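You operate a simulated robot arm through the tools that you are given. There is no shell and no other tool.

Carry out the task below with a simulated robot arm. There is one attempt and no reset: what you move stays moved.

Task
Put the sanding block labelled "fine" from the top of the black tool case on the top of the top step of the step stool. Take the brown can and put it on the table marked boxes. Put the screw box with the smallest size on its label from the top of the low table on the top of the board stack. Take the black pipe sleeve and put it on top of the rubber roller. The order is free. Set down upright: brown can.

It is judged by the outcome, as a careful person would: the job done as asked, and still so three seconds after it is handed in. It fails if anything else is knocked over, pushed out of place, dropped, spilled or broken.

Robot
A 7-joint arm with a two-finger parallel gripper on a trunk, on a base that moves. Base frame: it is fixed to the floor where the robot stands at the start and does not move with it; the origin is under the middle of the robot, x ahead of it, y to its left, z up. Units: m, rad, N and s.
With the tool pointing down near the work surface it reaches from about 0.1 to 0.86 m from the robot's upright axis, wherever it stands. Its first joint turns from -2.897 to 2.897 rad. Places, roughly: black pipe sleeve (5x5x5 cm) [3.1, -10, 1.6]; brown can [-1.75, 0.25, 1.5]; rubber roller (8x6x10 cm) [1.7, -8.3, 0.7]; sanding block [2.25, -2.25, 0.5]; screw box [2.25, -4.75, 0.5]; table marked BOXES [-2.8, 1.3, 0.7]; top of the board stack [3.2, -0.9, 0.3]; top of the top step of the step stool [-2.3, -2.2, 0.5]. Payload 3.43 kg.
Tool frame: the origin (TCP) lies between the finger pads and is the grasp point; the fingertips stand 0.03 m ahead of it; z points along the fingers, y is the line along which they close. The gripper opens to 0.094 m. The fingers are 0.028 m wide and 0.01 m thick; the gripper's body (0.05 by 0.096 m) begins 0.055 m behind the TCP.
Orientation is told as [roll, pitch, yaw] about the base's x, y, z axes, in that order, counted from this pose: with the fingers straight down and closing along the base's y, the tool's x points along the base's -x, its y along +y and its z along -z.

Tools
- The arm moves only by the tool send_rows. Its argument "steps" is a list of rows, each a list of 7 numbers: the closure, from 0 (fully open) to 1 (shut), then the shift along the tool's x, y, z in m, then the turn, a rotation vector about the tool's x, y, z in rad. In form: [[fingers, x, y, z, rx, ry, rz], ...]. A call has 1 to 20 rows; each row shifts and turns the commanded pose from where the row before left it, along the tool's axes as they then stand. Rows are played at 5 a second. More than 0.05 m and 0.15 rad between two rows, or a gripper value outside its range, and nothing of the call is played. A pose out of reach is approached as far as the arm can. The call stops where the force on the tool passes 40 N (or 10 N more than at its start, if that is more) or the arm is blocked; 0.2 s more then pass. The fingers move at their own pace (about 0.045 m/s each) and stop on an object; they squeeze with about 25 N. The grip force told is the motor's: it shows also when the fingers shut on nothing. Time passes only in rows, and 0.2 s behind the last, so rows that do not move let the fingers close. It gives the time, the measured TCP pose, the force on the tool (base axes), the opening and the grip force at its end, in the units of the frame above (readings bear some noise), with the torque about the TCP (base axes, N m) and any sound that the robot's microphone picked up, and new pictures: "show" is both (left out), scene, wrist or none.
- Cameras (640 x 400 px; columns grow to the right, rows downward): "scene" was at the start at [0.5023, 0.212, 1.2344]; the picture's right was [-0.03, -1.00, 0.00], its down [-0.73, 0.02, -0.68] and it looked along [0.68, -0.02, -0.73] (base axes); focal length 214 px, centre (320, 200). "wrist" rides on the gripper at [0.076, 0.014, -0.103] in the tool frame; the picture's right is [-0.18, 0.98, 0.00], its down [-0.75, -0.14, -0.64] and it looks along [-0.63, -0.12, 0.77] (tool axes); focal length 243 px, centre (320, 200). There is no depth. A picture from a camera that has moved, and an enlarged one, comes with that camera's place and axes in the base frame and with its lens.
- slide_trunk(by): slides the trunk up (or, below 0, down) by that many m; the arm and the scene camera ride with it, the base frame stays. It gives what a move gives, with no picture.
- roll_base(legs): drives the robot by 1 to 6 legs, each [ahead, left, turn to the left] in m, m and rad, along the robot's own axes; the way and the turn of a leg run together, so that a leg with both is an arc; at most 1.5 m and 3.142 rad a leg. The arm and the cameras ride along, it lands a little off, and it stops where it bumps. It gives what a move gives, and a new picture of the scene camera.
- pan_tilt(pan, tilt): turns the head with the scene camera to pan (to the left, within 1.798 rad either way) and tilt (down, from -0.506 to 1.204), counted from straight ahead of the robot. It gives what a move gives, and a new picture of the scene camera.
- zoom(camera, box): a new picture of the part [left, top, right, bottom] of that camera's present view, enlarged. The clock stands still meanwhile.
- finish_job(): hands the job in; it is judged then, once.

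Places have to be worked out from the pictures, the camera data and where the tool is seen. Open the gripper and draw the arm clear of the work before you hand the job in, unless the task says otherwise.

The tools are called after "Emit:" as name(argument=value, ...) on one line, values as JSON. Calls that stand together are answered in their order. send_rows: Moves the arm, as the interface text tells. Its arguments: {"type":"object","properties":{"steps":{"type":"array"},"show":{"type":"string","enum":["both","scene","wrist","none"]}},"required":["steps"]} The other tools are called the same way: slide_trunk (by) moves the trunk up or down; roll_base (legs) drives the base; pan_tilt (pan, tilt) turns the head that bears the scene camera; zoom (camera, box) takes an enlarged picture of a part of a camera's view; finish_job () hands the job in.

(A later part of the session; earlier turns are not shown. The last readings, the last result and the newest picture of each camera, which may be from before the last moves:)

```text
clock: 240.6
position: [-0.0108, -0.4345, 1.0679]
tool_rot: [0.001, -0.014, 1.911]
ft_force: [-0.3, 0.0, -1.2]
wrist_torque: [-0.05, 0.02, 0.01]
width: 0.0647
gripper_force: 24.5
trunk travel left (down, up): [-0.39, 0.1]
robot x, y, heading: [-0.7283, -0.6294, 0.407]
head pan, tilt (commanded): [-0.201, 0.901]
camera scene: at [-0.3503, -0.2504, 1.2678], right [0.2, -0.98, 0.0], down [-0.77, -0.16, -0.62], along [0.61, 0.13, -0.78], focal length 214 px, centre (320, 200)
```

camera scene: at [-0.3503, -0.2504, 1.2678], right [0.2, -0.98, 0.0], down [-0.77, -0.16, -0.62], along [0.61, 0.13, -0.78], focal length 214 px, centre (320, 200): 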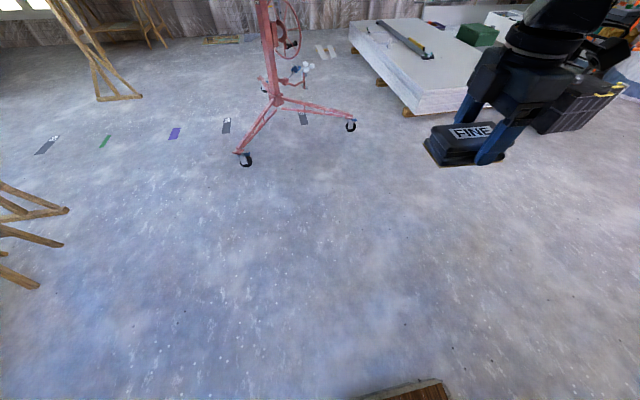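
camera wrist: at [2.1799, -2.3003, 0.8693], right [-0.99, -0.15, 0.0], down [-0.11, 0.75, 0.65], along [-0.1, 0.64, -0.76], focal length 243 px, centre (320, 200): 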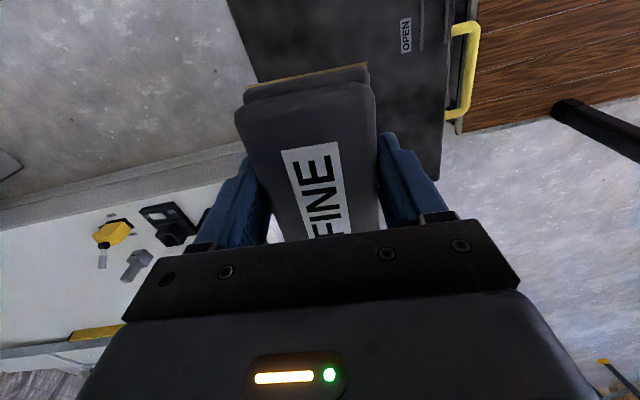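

All well; the corridor lies behind me. I back 2.0 m along it to stand in front of the stool area, then turn right to face the stool.

Emit:
roll_base(legs=[[-1.0, 0, 0], [-0.98, 0, 0], [0, 0, -1.57]])

Emit:
pan_tilt(pan=-0.2, tilt=0.8)

```text
clock: 254.3
position: [-2.3665, -2.1235, 1.0673]
tool_rot: [0.0, -0.014, 0.336]
ft_force: [0.3, -0.3, -1.1]
wrist_torque: [-0.02, 0.02, 0.0]
width: 0.0644
gripper_force: 24.8
trunk travel left (down, up): [-0.39, 0.1]
robot x, y, heading: [-2.5594, -1.4064, -1.165]
head pan, tilt (commanded): [-0.201, 0.901]
camera scene: at [-2.18, -1.7862, 1.2678], right [-0.98, -0.2, 0.0], down [-0.16, 0.77, -0.62], along [0.12, -0.61, -0.78], focal length 214 px, centre (320, 200)
```

scene: 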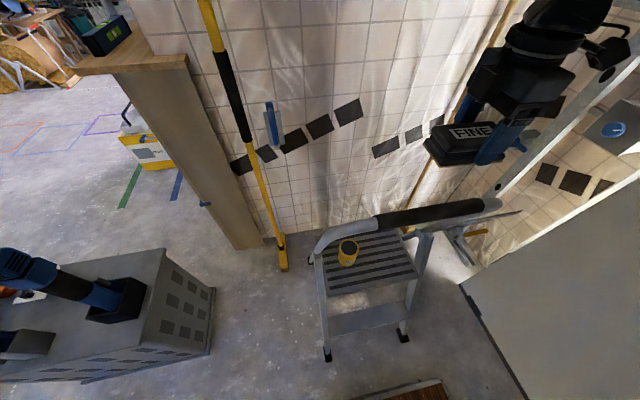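

```text
clock: 255.0
position: [-2.3659, -2.1242, 1.0668]
tool_rot: [0.001, -0.013, 0.338]
ft_force: [-1.0, -0.2, -1.3]
wrist_torque: [-0.01, -0.03, -0.02]
width: 0.0646
gripper_force: 25.0
trunk travel left (down, up): [-0.39, 0.1]
robot x, y, heading: [-2.5594, -1.4054, -1.169]
head pan, tilt (commanded): [-0.201, 0.799]
camera scene: at [-2.1789, -1.7913, 1.2757], right [-0.98, -0.2, 0.0], down [-0.14, 0.7, -0.7], along [0.14, -0.68, -0.72], focal length 214 px, centre (320, 200)
```

scene: 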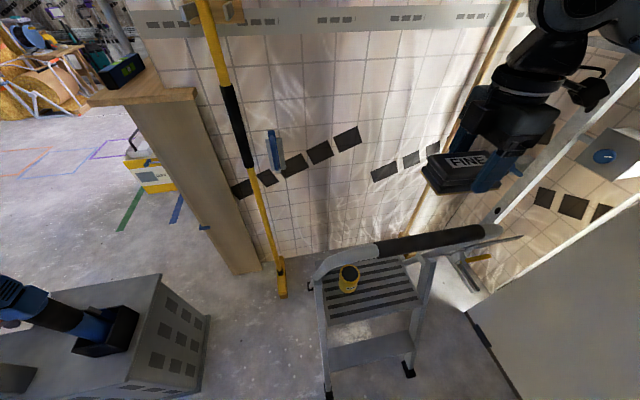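

The stool is right in front. I zoom to see the top step, the handrail and the yellow cup.

Emit:
zoom(camera="scene", box=[280, 200, 540, 390])

Emit:
zoom(camera="wrist", box=[0, 0, 640, 400])

```text
2.11 times, centred on (410, 295) of scene
camera zoom: at [-2.1789, -1.7913, 1.2757], right [-0.98, -0.2, 0.0], down [-0.14, 0.7, -0.7], along [0.14, -0.68, -0.72], focal length 452 px, centre (130, 0)
```

zoom: 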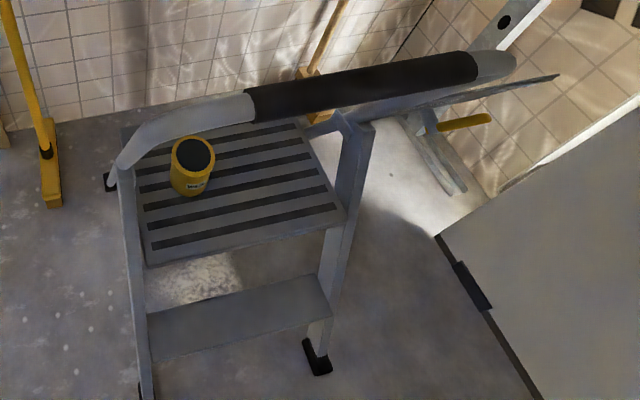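

```text
1.00 times, centred on (320, 200) of wrist (not enlarged: the box is as wide or as high as the picture)
camera zoom: at [-2.4437, -2.1369, 1.169], right [-0.15, 0.99, 0.0], down [0.75, 0.11, 0.65], along [0.64, 0.1, -0.76], focal length 243 px, centre (320, 200)
```

zoom: 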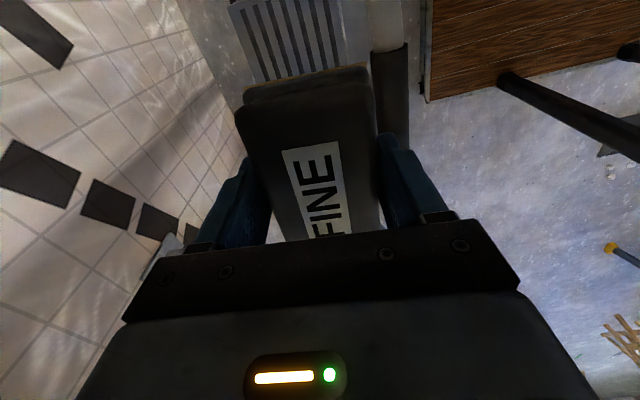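

Triangulating, the handrail grip runs at z about 0.94 above the front edge of the top step (step z about 0.41), so I must go in under the rail from the front. I back off 0.32 m and lower the trunk to see the opening from the front.

Emit:
roll_base(legs=[[-0.32, 0, 0]])

Emit:
slide_trunk(by=-0.3)

Emit:
pan_tilt(pan=-0.3, tilt=0.5)

Emit:
zoom(camera="scene", box=[200, 120, 480, 330])

```text
clock: 257.1
position: [-2.4909, -1.8318, 1.0662]
tool_rot: [0.001, -0.015, 0.339]
ft_force: [0.4, -0.1, -0.7]
wrist_torque: [-0.03, 0.01, 0.0]
width: 0.0647
gripper_force: 25.1
trunk travel left (down, up): [-0.39, 0.1]
robot x, y, heading: [-2.6858, -1.1118, -1.169]
head pan, tilt (commanded): [-0.201, 0.799]
camera scene: at [-2.3038, -1.4972, 1.2757], right [-0.98, -0.2, 0.0], down [-0.14, 0.7, -0.7], along [0.14, -0.68, -0.72], focal length 214 px, centre (320, 200)
```

scene: 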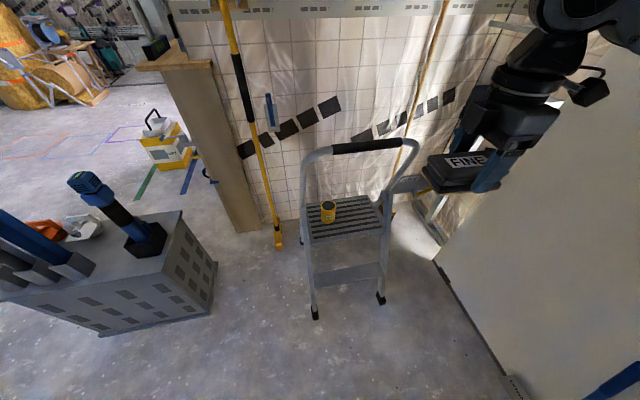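

```text
clock: 260.1
position: [-2.4898, -1.8305, 0.7667]
tool_rot: [0.001, -0.013, 0.335]
ft_force: [0.2, -0.3, -0.7]
wrist_torque: [-0.01, 0.01, 0.01]
width: 0.0647
gripper_force: 24.8
trunk travel left (down, up): [-0.09, 0.4]
robot x, y, heading: [-2.6813, -1.1101, -1.168]
head pan, tilt (commanded): [-0.201, 0.799]
```

```text
clock: 260.9
position: [-2.4924, -1.8302, 0.7663]
tool_rot: [-0.001, -0.015, 0.337]
ft_force: [0.0, 0.3, -1.8]
wrist_torque: [-0.01, 0.03, 0.0]
width: 0.0644
gripper_force: 24.7
trunk travel left (down, up): [-0.09, 0.4]
robot x, y, heading: [-2.6806, -1.1144, -1.17]
head pan, tilt (commanded): [-0.3, 0.499]
camera scene: at [-2.3107, -1.5086, 1.0016], right [-0.99, -0.1, 0.0], down [-0.05, 0.48, -0.88], along [0.09, -0.87, -0.48], focal length 214 px, centre (320, 200)
```

scene: 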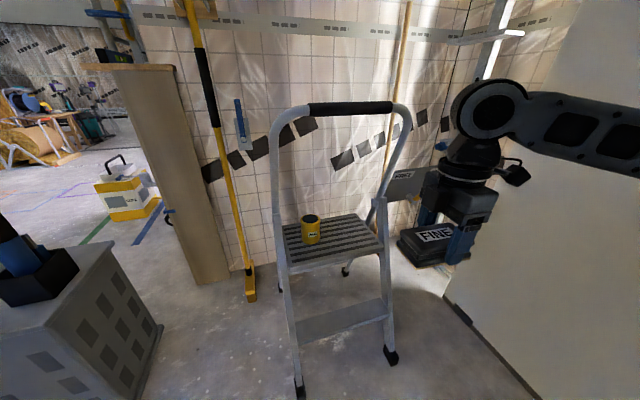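

```text
1.90 times, centred on (340, 225) of scene
camera zoom: at [-2.3107, -1.5086, 1.0016], right [-0.99, -0.1, 0.0], down [-0.05, 0.48, -0.88], along [0.09, -0.87, -0.48], focal length 408 px, centre (282, 152)
```

zoom: 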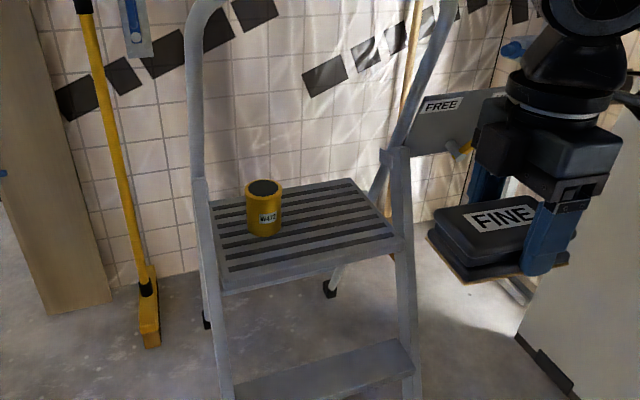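

The stool is clear now: step z about 0.49, open hoop between a = -3.07 and -2.78, cup on the left part, lock plate at the right. The wrist camera would come too near the right tube, so I turn the tool back a quarter so the camera sits toward me, then lower to z 0.60 in front of the stool.

Emit:
send_rows(steps=[[1, 0, 0, 0, 0, 0, 0.1507], [1, 0, 0, 0, 0, 0, 0.1499], [1, 0, 0, 0, 0, 0, 0.1499], [1, 0, 0, 0, 0, 0, 0.1499], [1, 0, 0, 0, 0, 0, 0.1499], [1, 0, 0, 0, 0, 0, 0.1499], [1, 0, 0, 0, 0, 0, 0.1499], [1, 0, 0, 0, 0, 0, 0.1499], [1, 0, 0, 0, 0, 0, 0.1499], [1, 0, 0, 0, 0, 0, 0.1499]], show="none")

```text
clock: 263.1
position: [-2.4912, -1.8306, 0.7678]
tool_rot: [0.016, -0.002, -1.167]
ft_force: [1.3, 0.6, -1.0]
wrist_torque: [-0.01, 0.01, 0.0]
width: 0.0644
gripper_force: 24.7
trunk travel left (down, up): [-0.09, 0.4]
robot x, y, heading: [-2.6836, -1.1172, -1.163]
head pan, tilt (commanded): [-0.3, 0.499]
```

Turned. Now I lower to z about 0.60 and shift to the line a = -2.99, then look from the front.

Emit:
send_rows(steps=[[1, 0, 0.016, 0.04, 0, 0, 0], [1, 0, 0, 0.04, 0, 0, 0], [1, 0, 0, 0.045, 0, 0, 0], [1, 0, 0, 0.045, 0, 0, 0]], show="both")

```text
clock: 264.1
position: [-2.4751, -1.8231, 0.5968]
tool_rot: [0.015, -0.003, -1.166]
ft_force: [0.2, 0.5, 0.2]
wrist_torque: [0.02, 0.0, -0.02]
width: 0.0643
gripper_force: 24.7
trunk travel left (down, up): [-0.09, 0.4]
robot x, y, heading: [-2.685, -1.112, -1.171]
head pan, tilt (commanded): [-0.3, 0.499]
camera scene: at [-2.3108, -1.5085, 1.0019], right [-0.99, -0.1, 0.0], down [-0.05, 0.48, -0.88], along [0.09, -0.87, -0.48], focal length 214 px, centre (320, 200)
camera wrist: at [-2.4924, -1.7482, 0.6999], right [0.98, 0.22, 0.01], down [0.16, -0.75, 0.64], along [0.15, -0.62, -0.77], focal length 243 px, centre (320, 200)
```

scene: 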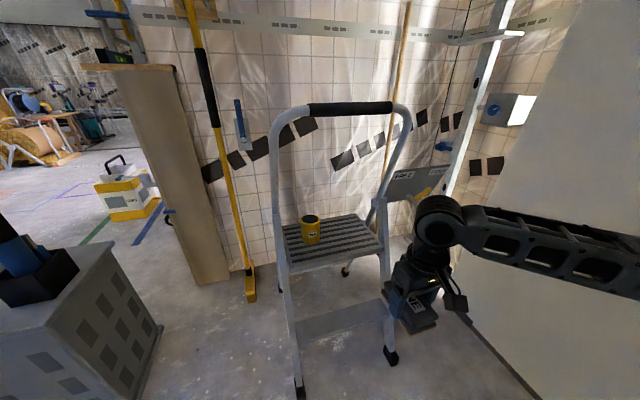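
wrist: 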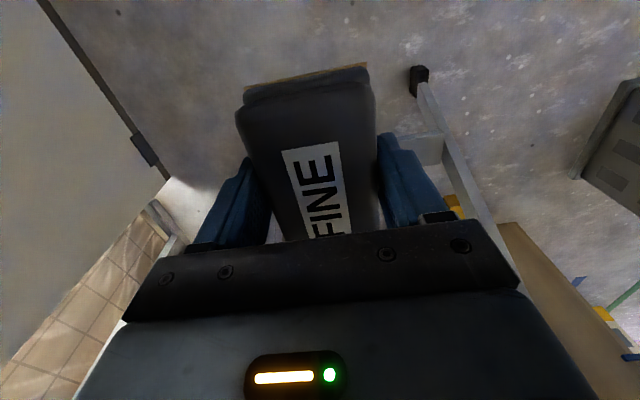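

The hand is aligned with the hoop opening. I drive ahead 0.3 m so the block goes in under the rail.

Emit:
roll_base(legs=[[0.3, 0, 0]])

Emit:
send_rows(steps=[[1, 0, 0, 0, 0, 0, 0]], show="both")

```text
clock: 266.1
position: [-2.3552, -2.096, 0.5979]
tool_rot: [0.012, -0.002, -1.161]
ft_force: [-0.5, 0.1, -2.0]
wrist_torque: [0.0, 0.01, 0.03]
width: 0.0644
gripper_force: 24.9
trunk travel left (down, up): [-0.09, 0.4]
robot x, y, heading: [-2.5701, -1.3872, -1.167]
head pan, tilt (commanded): [-0.3, 0.499]
camera scene: at [-2.1928, -1.7815, 1.0017], right [-0.99, -0.1, 0.0], down [-0.05, 0.48, -0.88], along [0.09, -0.87, -0.48], focal length 214 px, centre (320, 200)
```

scene: 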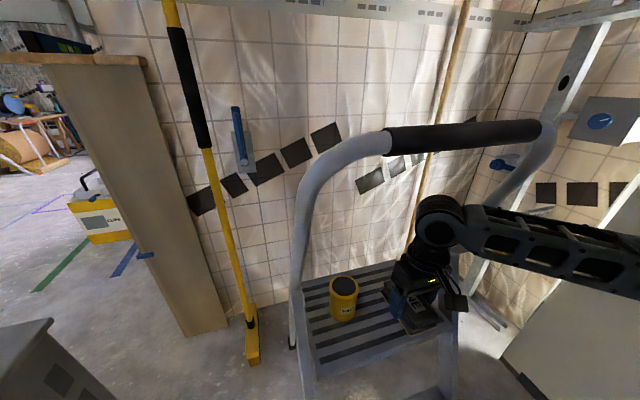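

```text
clock: 266.5
position: [-2.3564, -2.0954, 0.597]
tool_rot: [0.015, -0.002, -1.159]
ft_force: [0.1, -0.8, -1.7]
wrist_torque: [0.03, 0.02, 0.0]
width: 0.0646
gripper_force: 25.2
trunk travel left (down, up): [-0.09, 0.4]
robot x, y, heading: [-2.5642, -1.3861, -1.163]
head pan, tilt (commanded): [-0.3, 0.499]
camera scene: at [-2.1928, -1.7815, 1.0017], right [-0.99, -0.1, 0.0], down [-0.05, 0.48, -0.88], along [0.09, -0.87, -0.48], focal length 214 px, centre (320, 200)
camera wrist: at [-2.3738, -2.0215, 0.7002], right [0.97, 0.22, 0.01], down [0.16, -0.75, 0.64], along [0.15, -0.62, -0.77], focal length 243 px, centre (320, 200)
```

scene: 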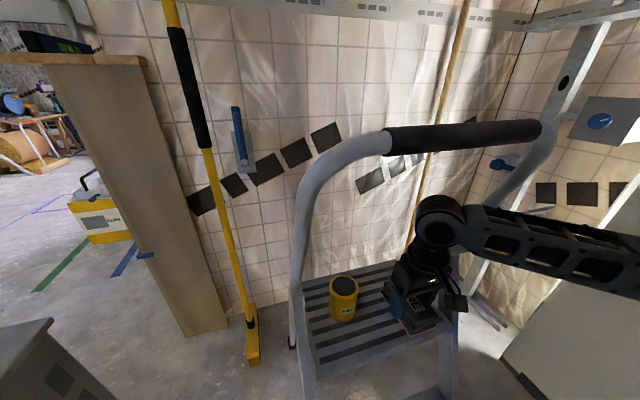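
wrist: 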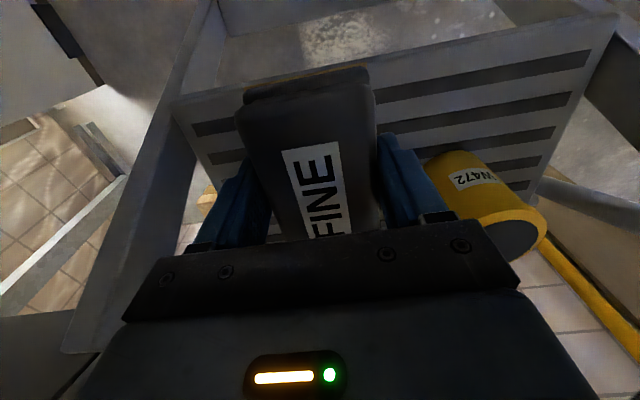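

Inside the hoop with good clearances. I move 5.8 cm further in and lower toward the step.

Emit:
send_rows(steps=[[1, -0.029, 0, 0, 0, 0, 0], [1, -0.029, 0, 0, 0, 0, 0], [1, 0, 0, 0.03, 0, 0, 0], [1, 0, 0, 0.02, 0, 0, 0]], show="both")

```text
clock: 267.5
position: [-2.3307, -2.1505, 0.546]
tool_rot: [0.014, -0.002, -1.161]
ft_force: [0.0, 0.5, -0.3]
wrist_torque: [0.03, -0.01, 0.04]
width: 0.0647
gripper_force: 25.2
trunk travel left (down, up): [-0.09, 0.4]
robot x, y, heading: [-2.5668, -1.3859, -1.162]
head pan, tilt (commanded): [-0.3, 0.499]
camera scene: at [-2.1928, -1.7814, 1.0018], right [-0.99, -0.1, 0.0], down [-0.05, 0.48, -0.88], along [0.09, -0.87, -0.48], focal length 214 px, centre (320, 200)
camera wrist: at [-2.3493, -2.0751, 0.6501], right [0.97, 0.22, 0.01], down [0.16, -0.75, 0.64], along [0.15, -0.62, -0.77], focal length 243 px, centre (320, 200)
```

scene: 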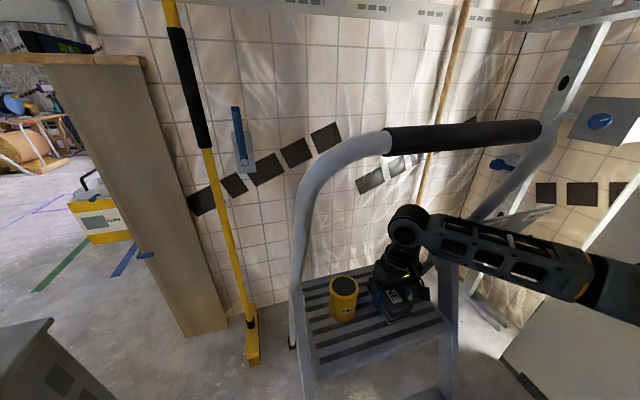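
wrist: 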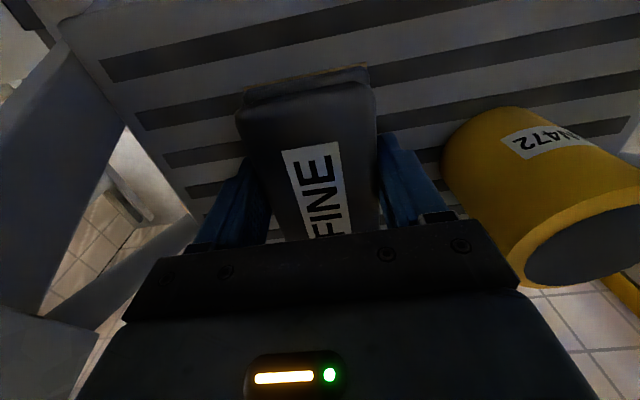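

The block is over the step, cup close but clear on the left. I lower in small steps watching the force.

Emit:
zoom(camera="scene", box=[290, 220, 470, 370])

Emit:
send_rows(steps=[[1, 0, 0, 0.006, 0, 0, 0], [1, 0, 0, 0.005, 0, 0, 0]], show="none")

```text
2.67 times, centred on (380, 295) of scene
camera zoom: at [-2.1928, -1.7814, 1.0018], right [-0.99, -0.1, 0.0], down [-0.05, 0.48, -0.88], along [0.09, -0.87, -0.48], focal length 572 px, centre (160, -53)
```

zoom: 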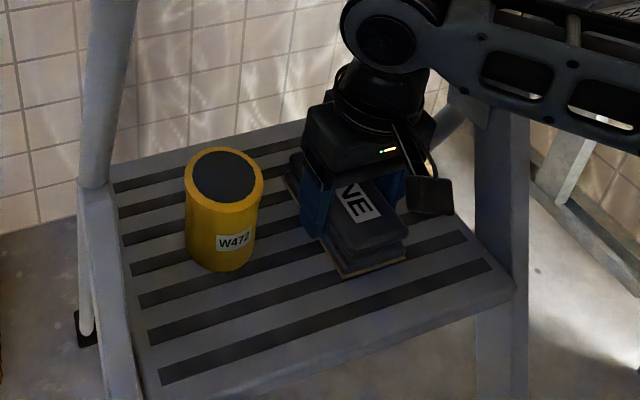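

```text
clock: 268.1
position: [-2.3312, -2.1491, 0.5361]
tool_rot: [0.013, -0.001, -1.163]
ft_force: [0.4, 0.3, -0.9]
wrist_torque: [0.02, 0.01, -0.01]
width: 0.0647
gripper_force: 25.1
trunk travel left (down, up): [-0.09, 0.4]
robot x, y, heading: [-2.5645, -1.3853, -1.164]
head pan, tilt (commanded): [-0.3, 0.499]
```

Good position. I go on lowering in 3 mm steps until contact.

Emit:
send_rows(steps=[[1, 0, 0, 0.003, 0, 0, 0], [1, 0, 0, 0.002, 0, 0, 0]], show="none")

Emit:
send_rows(steps=[[1, 0, 0, 0.003, 0, 0, 0], [1, 0, 0, 0, 0, 0, 0]], show="none")

Emit:
send_rows(steps=[[1, 0, 0, 0.003, 0, 0, 0], [1, 0, 0, 0, 0, 0, 0]], show="none")

```text
clock: 268.7
position: [-2.3324, -2.1501, 0.532]
tool_rot: [0.014, -0.002, -1.162]
ft_force: [-0.8, 2.2, 3.9]
wrist_torque: [-0.29, 0.03, -0.03]
width: 0.0642
gripper_force: 25.0
trunk travel left (down, up): [-0.09, 0.4]
robot x, y, heading: [-2.5666, -1.3843, -1.167]
head pan, tilt (commanded): [-0.3, 0.499]
```

```text
clock: 269.3
position: [-2.3315, -2.1504, 0.53]
tool_rot: [0.015, -0.002, -1.161]
ft_force: [1.0, 4.4, 24.6]
wrist_torque: [-0.12, 0.55, 0.01]
width: 0.0645
gripper_force: 24.8
trunk travel left (down, up): [-0.09, 0.4]
robot x, y, heading: [-2.5652, -1.388, -1.166]
head pan, tilt (commanded): [-0.3, 0.499]
```

```text
clock: 269.9
position: [-2.3332, -2.1488, 0.5263]
tool_rot: [0.013, -0.003, -1.161]
ft_force: [3.0, -1.6, 23.5]
wrist_torque: [-0.33, 0.45, -0.01]
width: 0.0647
gripper_force: 25.0
trunk travel left (down, up): [-0.09, 0.4]
robot x, y, heading: [-2.5671, -1.3858, -1.168]
head pan, tilt (commanded): [-0.3, 0.499]
```

Contact: the block rests on the step (24 N). I relieve, open to about 78 mm, and rise 6 cm.

Emit:
send_rows(steps=[[1, 0, 0, -0.005, 0, 0, 0], [0.17, 0, 0, 0, 0, 0, 0], [0.17, 0, 0, 0, 0, 0, 0], [0.17, 0, 0, 0, 0, 0, 0], [0.17, 0, 0, -0.02, 0, 0, 0], [0.17, 0, 0, -0.025, 0, 0, 0], [0.17, 0, 0, -0.025, 0, 0, 0]], show="both")

```text
clock: 271.5
position: [-2.3329, -2.1493, 0.6009]
tool_rot: [0.013, -0.003, -1.159]
ft_force: [-0.1, 0.5, -0.2]
wrist_torque: [0.01, -0.02, 0.03]
width: 0.0776
gripper_force: 0.0
trunk travel left (down, up): [-0.09, 0.4]
robot x, y, heading: [-2.5684, -1.3856, -1.167]
head pan, tilt (commanded): [-0.3, 0.499]
camera scene: at [-2.1928, -1.7815, 1.0016], right [-0.99, -0.1, 0.0], down [-0.05, 0.48, -0.88], along [0.09, -0.87, -0.48], focal length 214 px, centre (320, 200)
camera wrist: at [-2.3511, -2.0748, 0.7037], right [0.97, 0.22, 0.01], down [0.16, -0.75, 0.64], along [0.15, -0.62, -0.77], focal length 243 px, centre (320, 200)
```

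scene: 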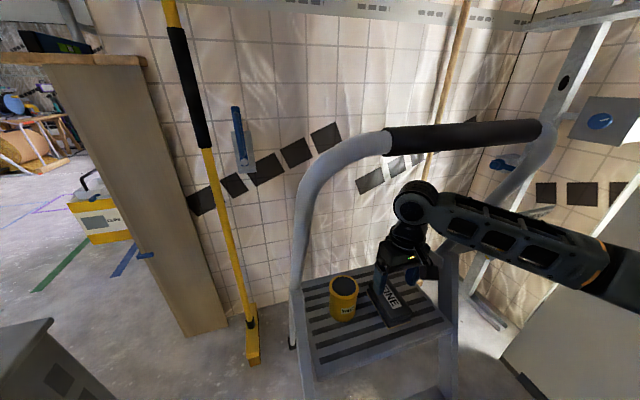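
wrist: 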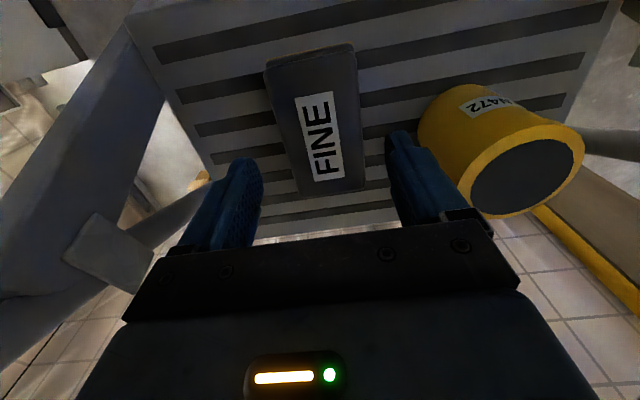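

FINE sits flat on the top step next to the cup. I back out 0.42 m under the rail and check.

Emit:
roll_base(legs=[[-0.42, 0, 0]])

Emit:
zoom(camera="scene", box=[220, 80, 460, 330])

```text
clock: 274.1
position: [-2.4987, -1.7632, 0.6]
tool_rot: [0.015, -0.001, -1.162]
ft_force: [-0.1, -0.6, 0.1]
wrist_torque: [-0.02, 0.03, -0.01]
width: 0.0779
gripper_force: 0.1
trunk travel left (down, up): [-0.09, 0.4]
robot x, y, heading: [-2.7351, -0.9999, -1.162]
head pan, tilt (commanded): [-0.3, 0.499]
camera scene: at [-2.3586, -1.3935, 1.0017], right [-0.99, -0.11, 0.0], down [-0.05, 0.48, -0.88], along [0.09, -0.87, -0.48], focal length 214 px, centre (320, 200)
```

scene: 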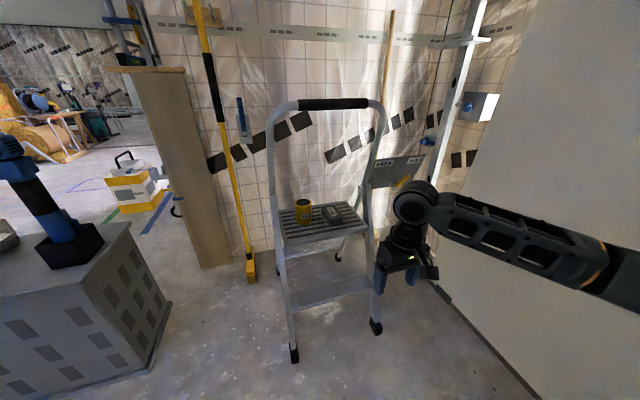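

```text
1.60 times, centred on (340, 205) of scene
camera zoom: at [-2.3586, -1.3935, 1.0017], right [-0.99, -0.11, 0.0], down [-0.05, 0.48, -0.88], along [0.09, -0.87, -0.48], focal length 343 px, centre (288, 192)
```

zoom: 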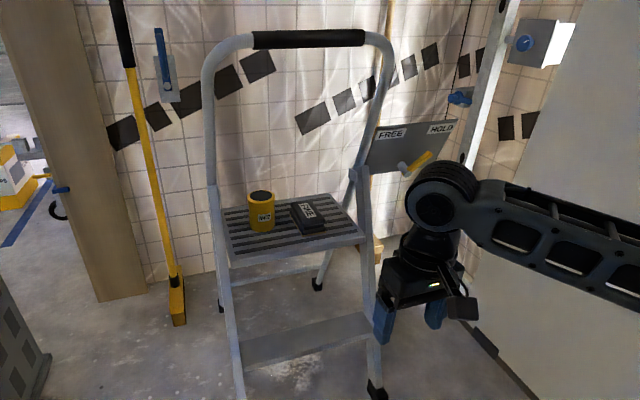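

The stool, cup and block all stand as they should. Now for the screw box: I raise the trunk, turn left to face the corridor, and drive back out.

Emit:
slide_trunk(by=0.4)

Emit:
roll_base(legs=[[0, 0, 1.56], [0, -0.44, 0], [1.4, 0, 0], [1.0, 0, 0]])

```text
clock: 277.9
position: [-2.4987, -1.7616, 1.0004]
tool_rot: [0.014, -0.002, -1.159]
ft_force: [0.3, 0.0, 0.7]
wrist_torque: [0.01, -0.01, 0.01]
width: 0.0778
gripper_force: 0.1
trunk travel left (down, up): [-0.49, 0.0]
robot x, y, heading: [-2.7307, -0.9988, -1.164]
head pan, tilt (commanded): [-0.3, 0.499]
```

```text
clock: 295.9
position: [0.4284, -0.2492, 1.001]
tool_rot: [0.015, -0.001, 0.399]
ft_force: [0.4, -0.4, 0.1]
wrist_torque: [0.02, 0.0, 0.01]
width: 0.0781
gripper_force: 0.1
trunk travel left (down, up): [-0.49, 0.0]
robot x, y, heading: [-0.3347, -0.4738, 0.396]
head pan, tilt (commanded): [-0.3, 0.499]
camera scene: at [0.0607, -0.106, 1.4017], right [0.09, -1.0, 0.0], down [-0.48, -0.04, -0.88], along [0.87, 0.08, -0.48], focal length 214 px, centre (320, 200)
```

scene: 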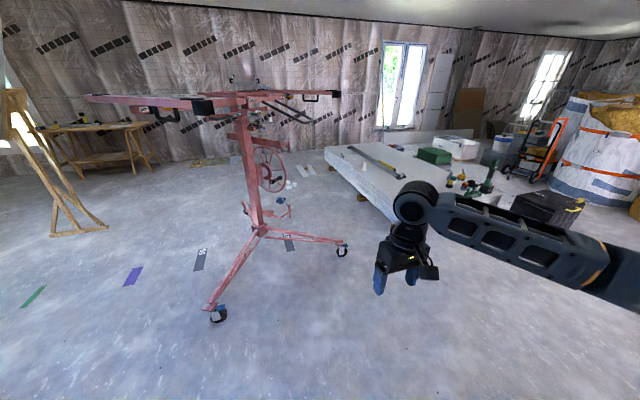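

Back on open floor. I turn right to face -y (room direction) and drive 2.4 m, then look for the low table.

Emit:
roll_base(legs=[[0, 0, -1.57], [1.3, 0, 0], [1.1, 0, 0]])

Emit:
pan_tilt(pan=0.3, tilt=0.4)

Emit:
pan_tilt(pan=-0.3, tilt=0.3)

```text
clock: 311.4
position: [0.8198, -3.4502, 1.0012]
tool_rot: [0.014, -0.001, -1.163]
ft_force: [-0.1, -0.3, 0.4]
wrist_torque: [0.0, -0.01, -0.01]
width: 0.0779
gripper_force: 0.1
trunk travel left (down, up): [-0.49, 0.0]
robot x, y, heading: [0.5896, -2.6875, -1.17]
head pan, tilt (commanded): [-0.3, 0.499]
camera scene: at [0.9611, -3.083, 1.4017], right [-0.99, -0.1, 0.0], down [-0.05, 0.48, -0.88], along [0.09, -0.87, -0.48], focal length 214 px, centre (320, 200)
```

scene: 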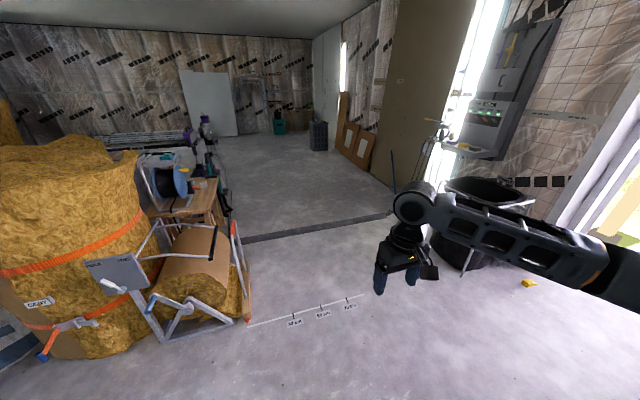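

```text
clock: 312.4
position: [0.8193, -3.4505, 0.9999]
tool_rot: [0.015, -0.002, -1.163]
ft_force: [0.6, 0.3, 0.1]
wrist_torque: [0.03, 0.01, 0.01]
width: 0.078
gripper_force: 0.0
trunk travel left (down, up): [-0.49, 0.0]
robot x, y, heading: [0.5892, -2.6856, -1.167]
head pan, tilt (commanded): [0.3, 0.4]
camera scene: at [1.0117, -3.0632, 1.4109], right [-0.76, -0.65, 0.0], down [-0.25, 0.3, -0.92], along [0.59, -0.7, -0.39], focal length 214 px, centre (320, 200)
```

scene: 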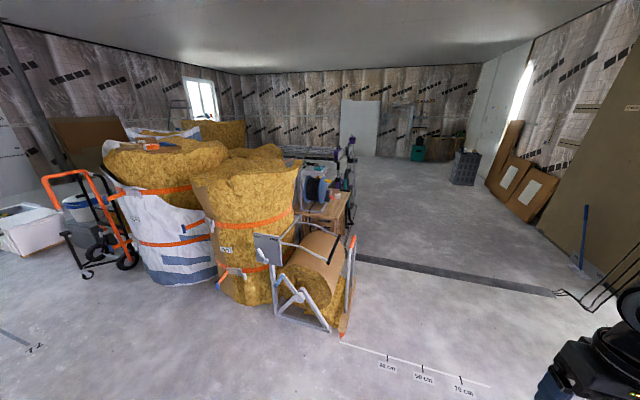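

```text
clock: 313.4
position: [0.819, -3.4506, 1.0012]
tool_rot: [0.013, -0.003, -1.162]
ft_force: [0.9, -1.0, -0.5]
wrist_torque: [-0.03, 0.01, 0.01]
width: 0.0782
gripper_force: 0.0
trunk travel left (down, up): [-0.49, 0.0]
robot x, y, heading: [0.5844, -2.687, -1.168]
head pan, tilt (commanded): [-0.3, 0.3]
camera scene: at [0.9615, -3.0854, 1.4201], right [-0.99, -0.1, 0.0], down [-0.03, 0.29, -0.96], along [0.1, -0.95, -0.3], focal length 214 px, centre (320, 200)
```

scene: 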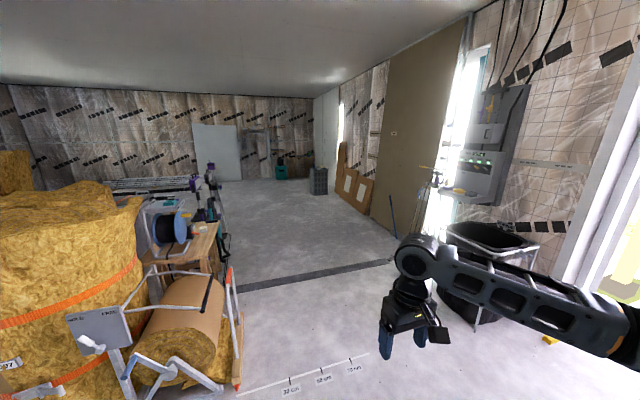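

The low table shows behind the insulation roll at about (2.3, -4.8). I zoom on it and on the dark strip across the floor.

Emit:
zoom(camera="scene", box=[120, 150, 270, 300])

Emit:
zoom(camera="scene", box=[220, 230, 420, 380])

```text
2.67 times, centred on (195, 225) of scene
camera zoom: at [0.9615, -3.0854, 1.4201], right [-0.99, -0.1, 0.0], down [-0.03, 0.29, -0.96], along [0.1, -0.95, -0.3], focal length 572 px, centre (653, 133)
```

zoom: 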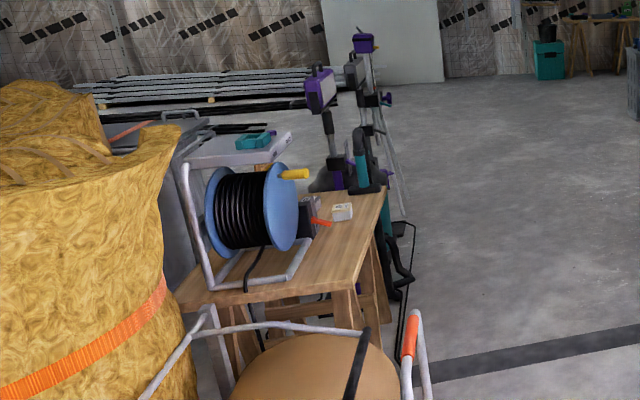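

```text
2.67 times, centred on (320, 305) of scene
camera zoom: at [0.9615, -3.0854, 1.4201], right [-0.99, -0.1, 0.0], down [-0.03, 0.29, -0.96], along [0.1, -0.95, -0.3], focal length 572 px, centre (320, -80)
```

zoom: 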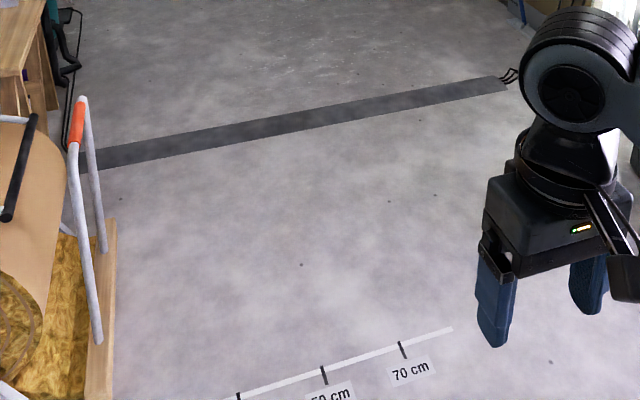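

The strip looks flat on the floor. I shift a little right and drive 1.7 m ahead, past the insulation roll frame, to view the low table.

Emit:
roll_base(legs=[[1.0, -0.25, 0], [0.6, 0, 0]])

Emit:
pan_tilt(pan=0.75, tilt=0.6)

Emit:
zoom(camera="scene", box=[180, 100, 480, 300])

```text
clock: 321.8
position: [1.2132, -5.0243, 1.0005]
tool_rot: [0.014, -0.002, -1.166]
ft_force: [0.8, 0.5, 0.7]
wrist_torque: [0.02, -0.05, -0.02]
width: 0.0778
gripper_force: 0.1
trunk travel left (down, up): [-0.49, 0.0]
robot x, y, heading: [0.9808, -4.2607, -1.164]
head pan, tilt (commanded): [-0.3, 0.3]
camera scene: at [1.356, -4.6593, 1.4202], right [-0.99, -0.1, 0.0], down [-0.03, 0.29, -0.96], along [0.1, -0.95, -0.3], focal length 214 px, centre (320, 200)
```

scene: 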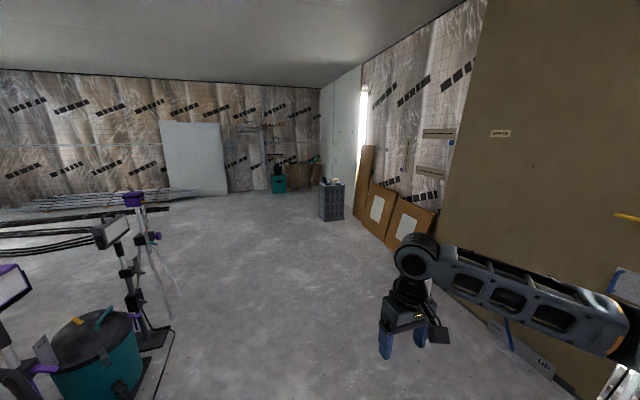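

```text
clock: 323.1
position: [1.2151, -5.0244, 1.0003]
tool_rot: [0.014, -0.003, -1.164]
ft_force: [-0.3, -0.4, -0.2]
wrist_torque: [0.02, 0.01, 0.0]
width: 0.0779
gripper_force: 0.0
trunk travel left (down, up): [-0.49, 0.0]
robot x, y, heading: [0.9837, -4.2624, -1.168]
head pan, tilt (commanded): [0.75, 0.6]
camera scene: at [1.4273, -4.6024, 1.3927], right [-0.41, -0.91, 0.0], down [-0.52, 0.23, -0.83], along [0.75, -0.34, -0.56], focal length 214 px, centre (320, 200)
```

scene: 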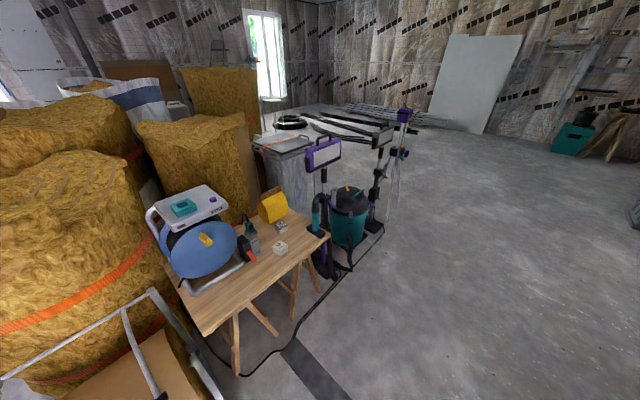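

```text
2.00 times, centred on (330, 200) of scene
camera zoom: at [1.4273, -4.6024, 1.3927], right [-0.41, -0.91, 0.0], down [-0.52, 0.23, -0.83], along [0.75, -0.34, -0.56], focal length 429 px, centre (300, 200)
```

zoom: 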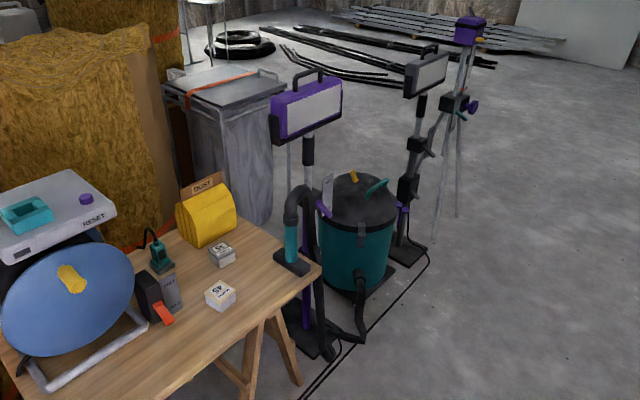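

The low table holds small boxes with labels. I zoom in to read them.

Emit:
zoom(camera="scene", box=[235, 205, 335, 275])

Emit:
zoom(camera="scene", box=[160, 180, 340, 330])

```text
5.71 times, centred on (285, 240) of scene
camera zoom: at [1.4273, -4.6024, 1.3927], right [-0.41, -0.91, 0.0], down [-0.52, 0.23, -0.83], along [0.75, -0.34, -0.56], focal length 1226 px, centre (520, -29)
```

zoom: 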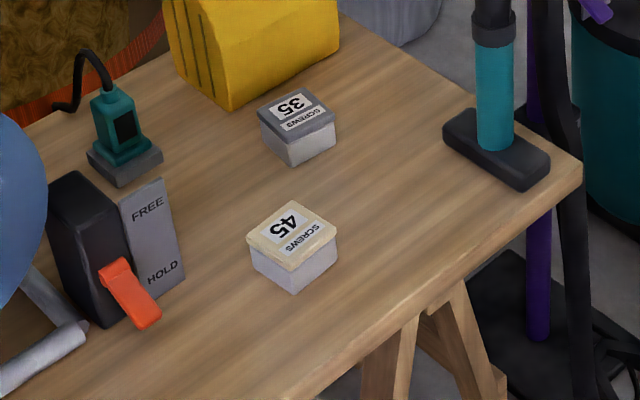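

```text
2.67 times, centred on (250, 255) of scene
camera zoom: at [1.4273, -4.6024, 1.3927], right [-0.41, -0.91, 0.0], down [-0.52, 0.23, -0.83], along [0.75, -0.34, -0.56], focal length 572 px, centre (507, 53)
```

zoom: 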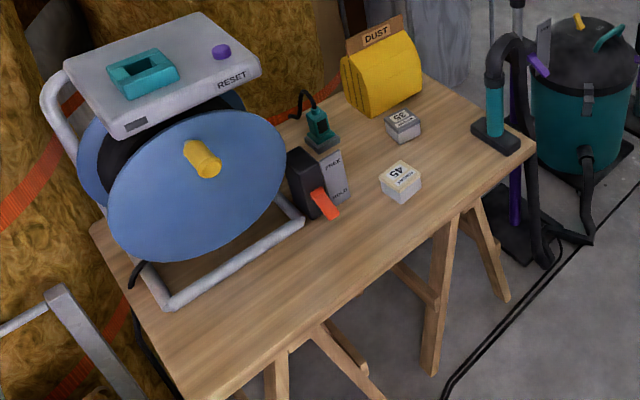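

The boxes on the low table read 35 and 45; so far 35 is the smallest, at about (2.34, -4.77), lid top z about 0.605. I drive ahead 0.87 m, turn left to face the table and look for any other box.

Emit:
roll_base(legs=[[0.87, 0, 0], [0, 0, 1.56]])

Emit:
pan_tilt(pan=-0.1, tilt=0.6)

Emit:
zoom(camera="scene", box=[180, 100, 480, 300])

```text
clock: 331.5
position: [2.0919, -4.8409, 1.0008]
tool_rot: [0.014, -0.001, 0.394]
ft_force: [0.2, 0.3, -1.2]
wrist_torque: [0.01, -0.01, 0.0]
width: 0.0779
gripper_force: 0.0
trunk travel left (down, up): [-0.49, 0.0]
robot x, y, heading: [1.3232, -5.0593, 0.386]
head pan, tilt (commanded): [0.75, 0.6]
camera scene: at [1.6705, -4.6235, 1.3926], right [0.91, -0.42, 0.0], down [-0.24, -0.51, -0.83], along [0.34, 0.75, -0.56], focal length 214 px, centre (320, 200)
```

scene: 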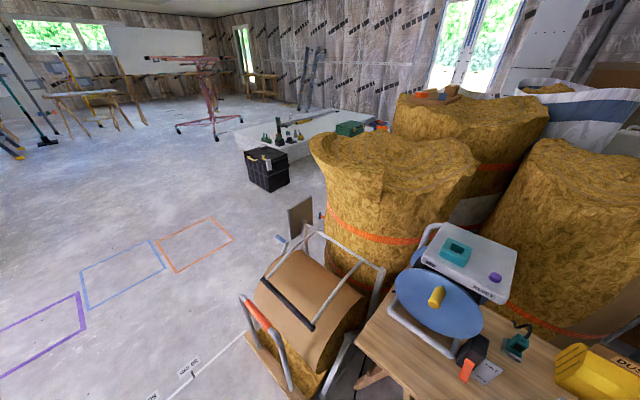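

```text
clock: 332.6
position: [2.0897, -4.8411, 1.0005]
tool_rot: [0.013, -0.001, 0.395]
ft_force: [-0.7, 0.6, 0.5]
wrist_torque: [-0.03, 0.01, -0.03]
width: 0.0781
gripper_force: 0.2
trunk travel left (down, up): [-0.49, 0.0]
robot x, y, heading: [1.3251, -5.06, 0.387]
head pan, tilt (commanded): [-0.099, 0.6]
camera scene: at [1.7182, -4.6784, 1.3926], right [0.29, -0.96, 0.0], down [-0.54, -0.16, -0.83], along [0.79, 0.24, -0.56], focal length 214 px, centre (320, 200)
```

scene: 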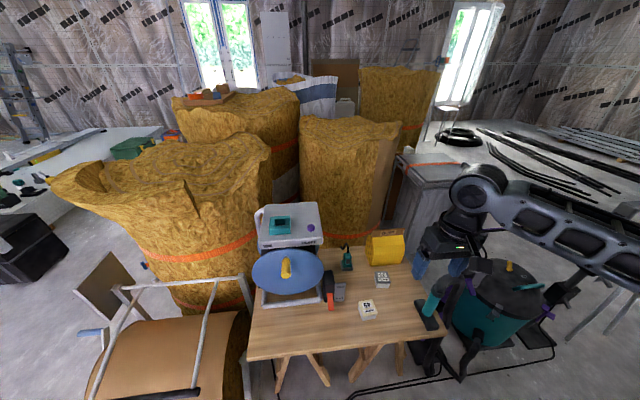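

```text
2.00 times, centred on (330, 200) of scene
camera zoom: at [1.7182, -4.6784, 1.3926], right [0.29, -0.96, 0.0], down [-0.54, -0.16, -0.83], along [0.79, 0.24, -0.56], focal length 429 px, centre (300, 200)
```

zoom: 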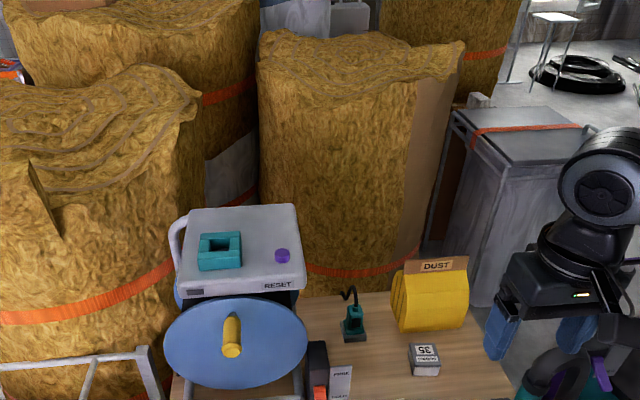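

Only 35 and 45 are visible so far. I zoom around the gripper and the table's right part to locate the lamp and wand.

Emit:
zoom(camera="scene", box=[320, 160, 580, 360])

Emit:
zoom(camera="wrist", box=[0, 0, 640, 400])

```text
2.00 times, centred on (450, 260) of scene
camera zoom: at [1.7182, -4.6784, 1.3926], right [0.29, -0.96, 0.0], down [-0.54, -0.16, -0.83], along [0.79, 0.24, -0.56], focal length 429 px, centre (60, 80)
```

zoom: 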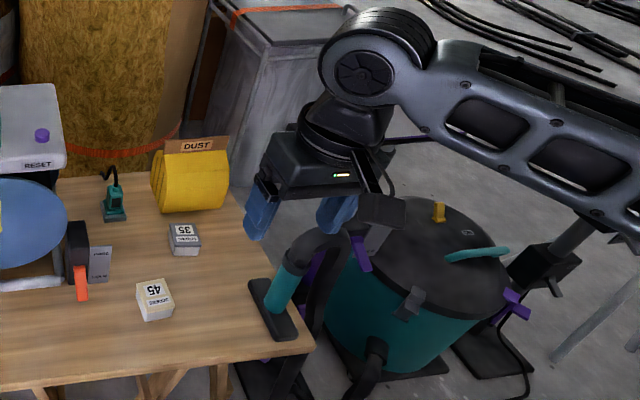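

```text
1.00 times, centred on (320, 200) of wrist (not enlarged: the box is as wide or as high as the picture)
camera zoom: at [2.0163, -4.8587, 1.1036], right [-0.21, 0.98, 0.01], down [0.75, 0.15, 0.64], along [0.62, 0.14, -0.77], focal length 243 px, centre (320, 200)
```

zoom: 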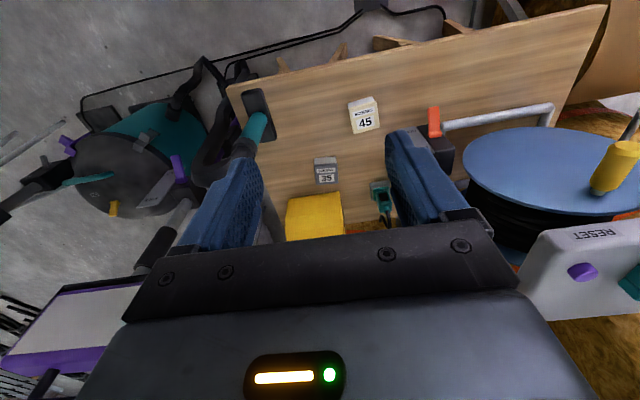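

The 35 box is at about (2.33, -4.773) from both cameras; the DUST bag is behind it and the lamp well to the right. I drive 0.25 m ahead and lower the trunk 0.2 m for a closer look.

Emit:
roll_base(legs=[[0.25, 0, 0]])

Emit:
slide_trunk(by=-0.15)

Emit:
send_rows(steps=[[0, 0, 0, 0, 0, 0, 0]], show="both")

```text
clock: 334.5
position: [2.323, -4.7446, 1.001]
tool_rot: [0.013, -0.001, 0.395]
ft_force: [-0.6, -0.8, -0.3]
wrist_torque: [0.01, 0.02, 0.01]
width: 0.078
gripper_force: 0.1
trunk travel left (down, up): [-0.49, 0.0]
robot x, y, heading: [1.5588, -4.9689, 0.388]
head pan, tilt (commanded): [-0.099, 0.6]
camera scene: at [1.9506, -4.5832, 1.3927], right [0.29, -0.96, 0.0], down [-0.54, -0.16, -0.83], along [0.79, 0.24, -0.56], focal length 214 px, centre (320, 200)
```

scene: 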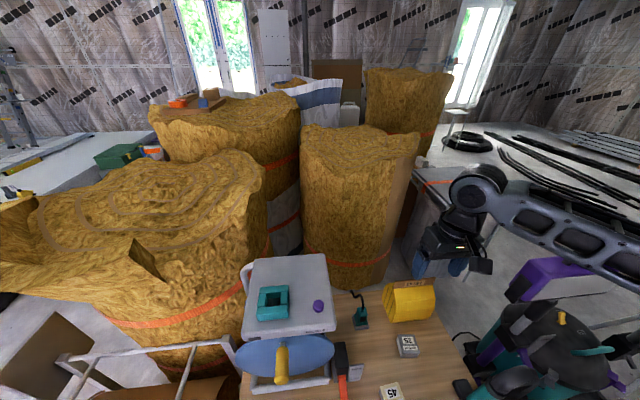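

```text
clock: 336.2
position: [2.3233, -4.7454, 0.8503]
tool_rot: [0.014, -0.002, 0.394]
ft_force: [-0.3, -0.4, -1.2]
wrist_torque: [0.04, -0.02, -0.02]
width: 0.0779
gripper_force: 0.0
trunk travel left (down, up): [-0.34, 0.15]
robot x, y, heading: [1.5576, -4.9636, 0.386]
head pan, tilt (commanded): [-0.099, 0.6]
```

```text
clock: 336.6
position: [2.3229, -4.7458, 0.8513]
tool_rot: [0.014, -0.002, 0.395]
ft_force: [-0.4, 0.7, -0.2]
wrist_torque: [-0.01, 0.0, -0.03]
width: 0.0939
gripper_force: 0.0
trunk travel left (down, up): [-0.34, 0.15]
robot x, y, heading: [1.5593, -4.9667, 0.391]
head pan, tilt (commanded): [-0.099, 0.6]
camera scene: at [1.9508, -4.5831, 1.2427], right [0.29, -0.96, 0.0], down [-0.54, -0.16, -0.83], along [0.79, 0.24, -0.56], focal length 214 px, centre (320, 200)
camera wrist: at [2.2487, -4.7633, 0.9536], right [-0.21, 0.98, 0.01], down [0.75, 0.15, 0.64], along [0.62, 0.14, -0.77], focal length 243 px, centre (320, 200)
```

scene: 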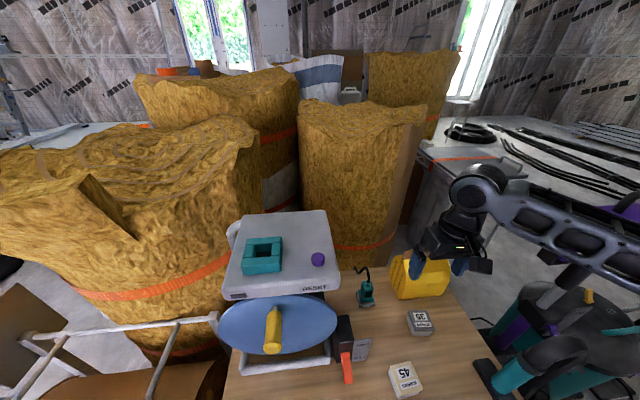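
wrist: 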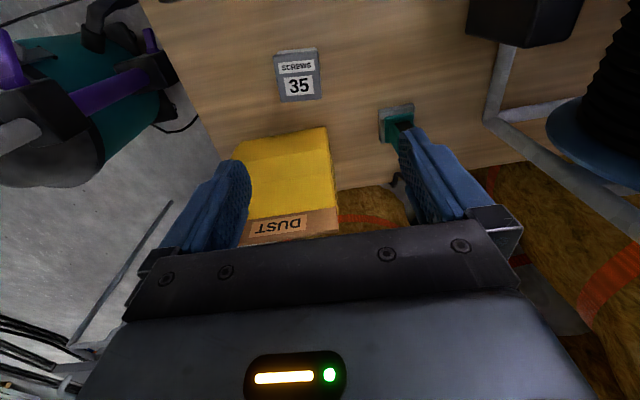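

Box 35 is at (2.332, -4.774), turned about 0.15 rad clockwise from the tool. I rotate the tool, centre over it and lower to z 0.70.

Emit:
send_rows(steps=[[0, 0, -0.0147, 0, 0, 0, 0.077], [0, -0.002, -0.0147, 0, 0, 0, 0.077], [0, 0, 0, 0.04, 0, 0, 0], [0, 0, 0, 0.04, 0, 0, 0], [0, 0, 0, 0.04, 0, 0, 0], [0, 0, 0, 0.03, 0, 0, 0]], show="both")

```text
clock: 338.0
position: [2.3343, -4.7705, 0.6998]
tool_rot: [0.013, 0.0, 0.241]
ft_force: [-0.8, -0.1, -0.6]
wrist_torque: [0.03, 0.0, -0.04]
width: 0.0939
gripper_force: 0.2
trunk travel left (down, up): [-0.34, 0.15]
robot x, y, heading: [1.5562, -4.9671, 0.386]
head pan, tilt (commanded): [-0.099, 0.6]
camera scene: at [1.9507, -4.5833, 1.2428], right [0.29, -0.96, 0.0], down [-0.54, -0.16, -0.83], along [0.79, 0.24, -0.56], focal length 214 px, centre (320, 200)
camera wrist: at [2.2585, -4.7761, 0.8026], right [-0.06, 1.0, 0.01], down [0.77, 0.03, 0.64], along [0.64, 0.05, -0.77], focal length 243 px, centre (320, 200)
```

scene: 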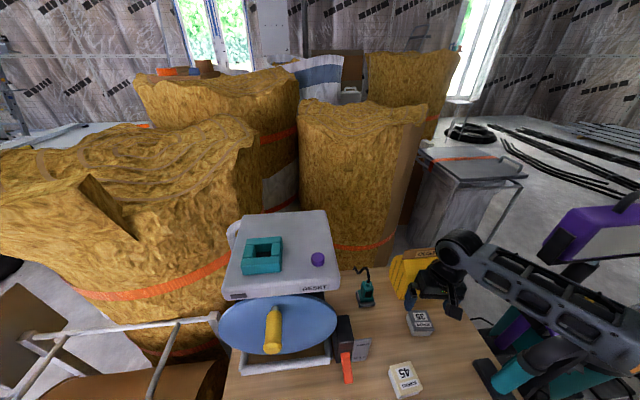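
wrist: 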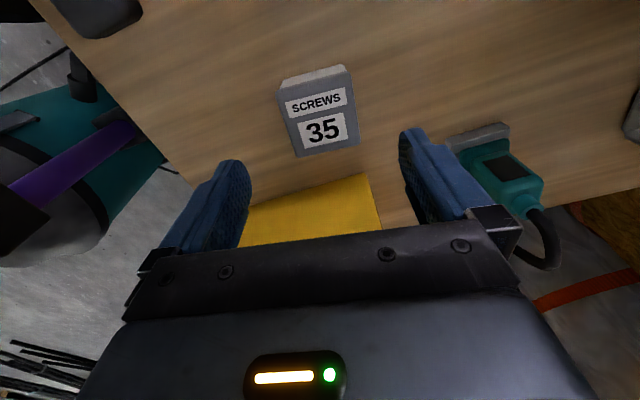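

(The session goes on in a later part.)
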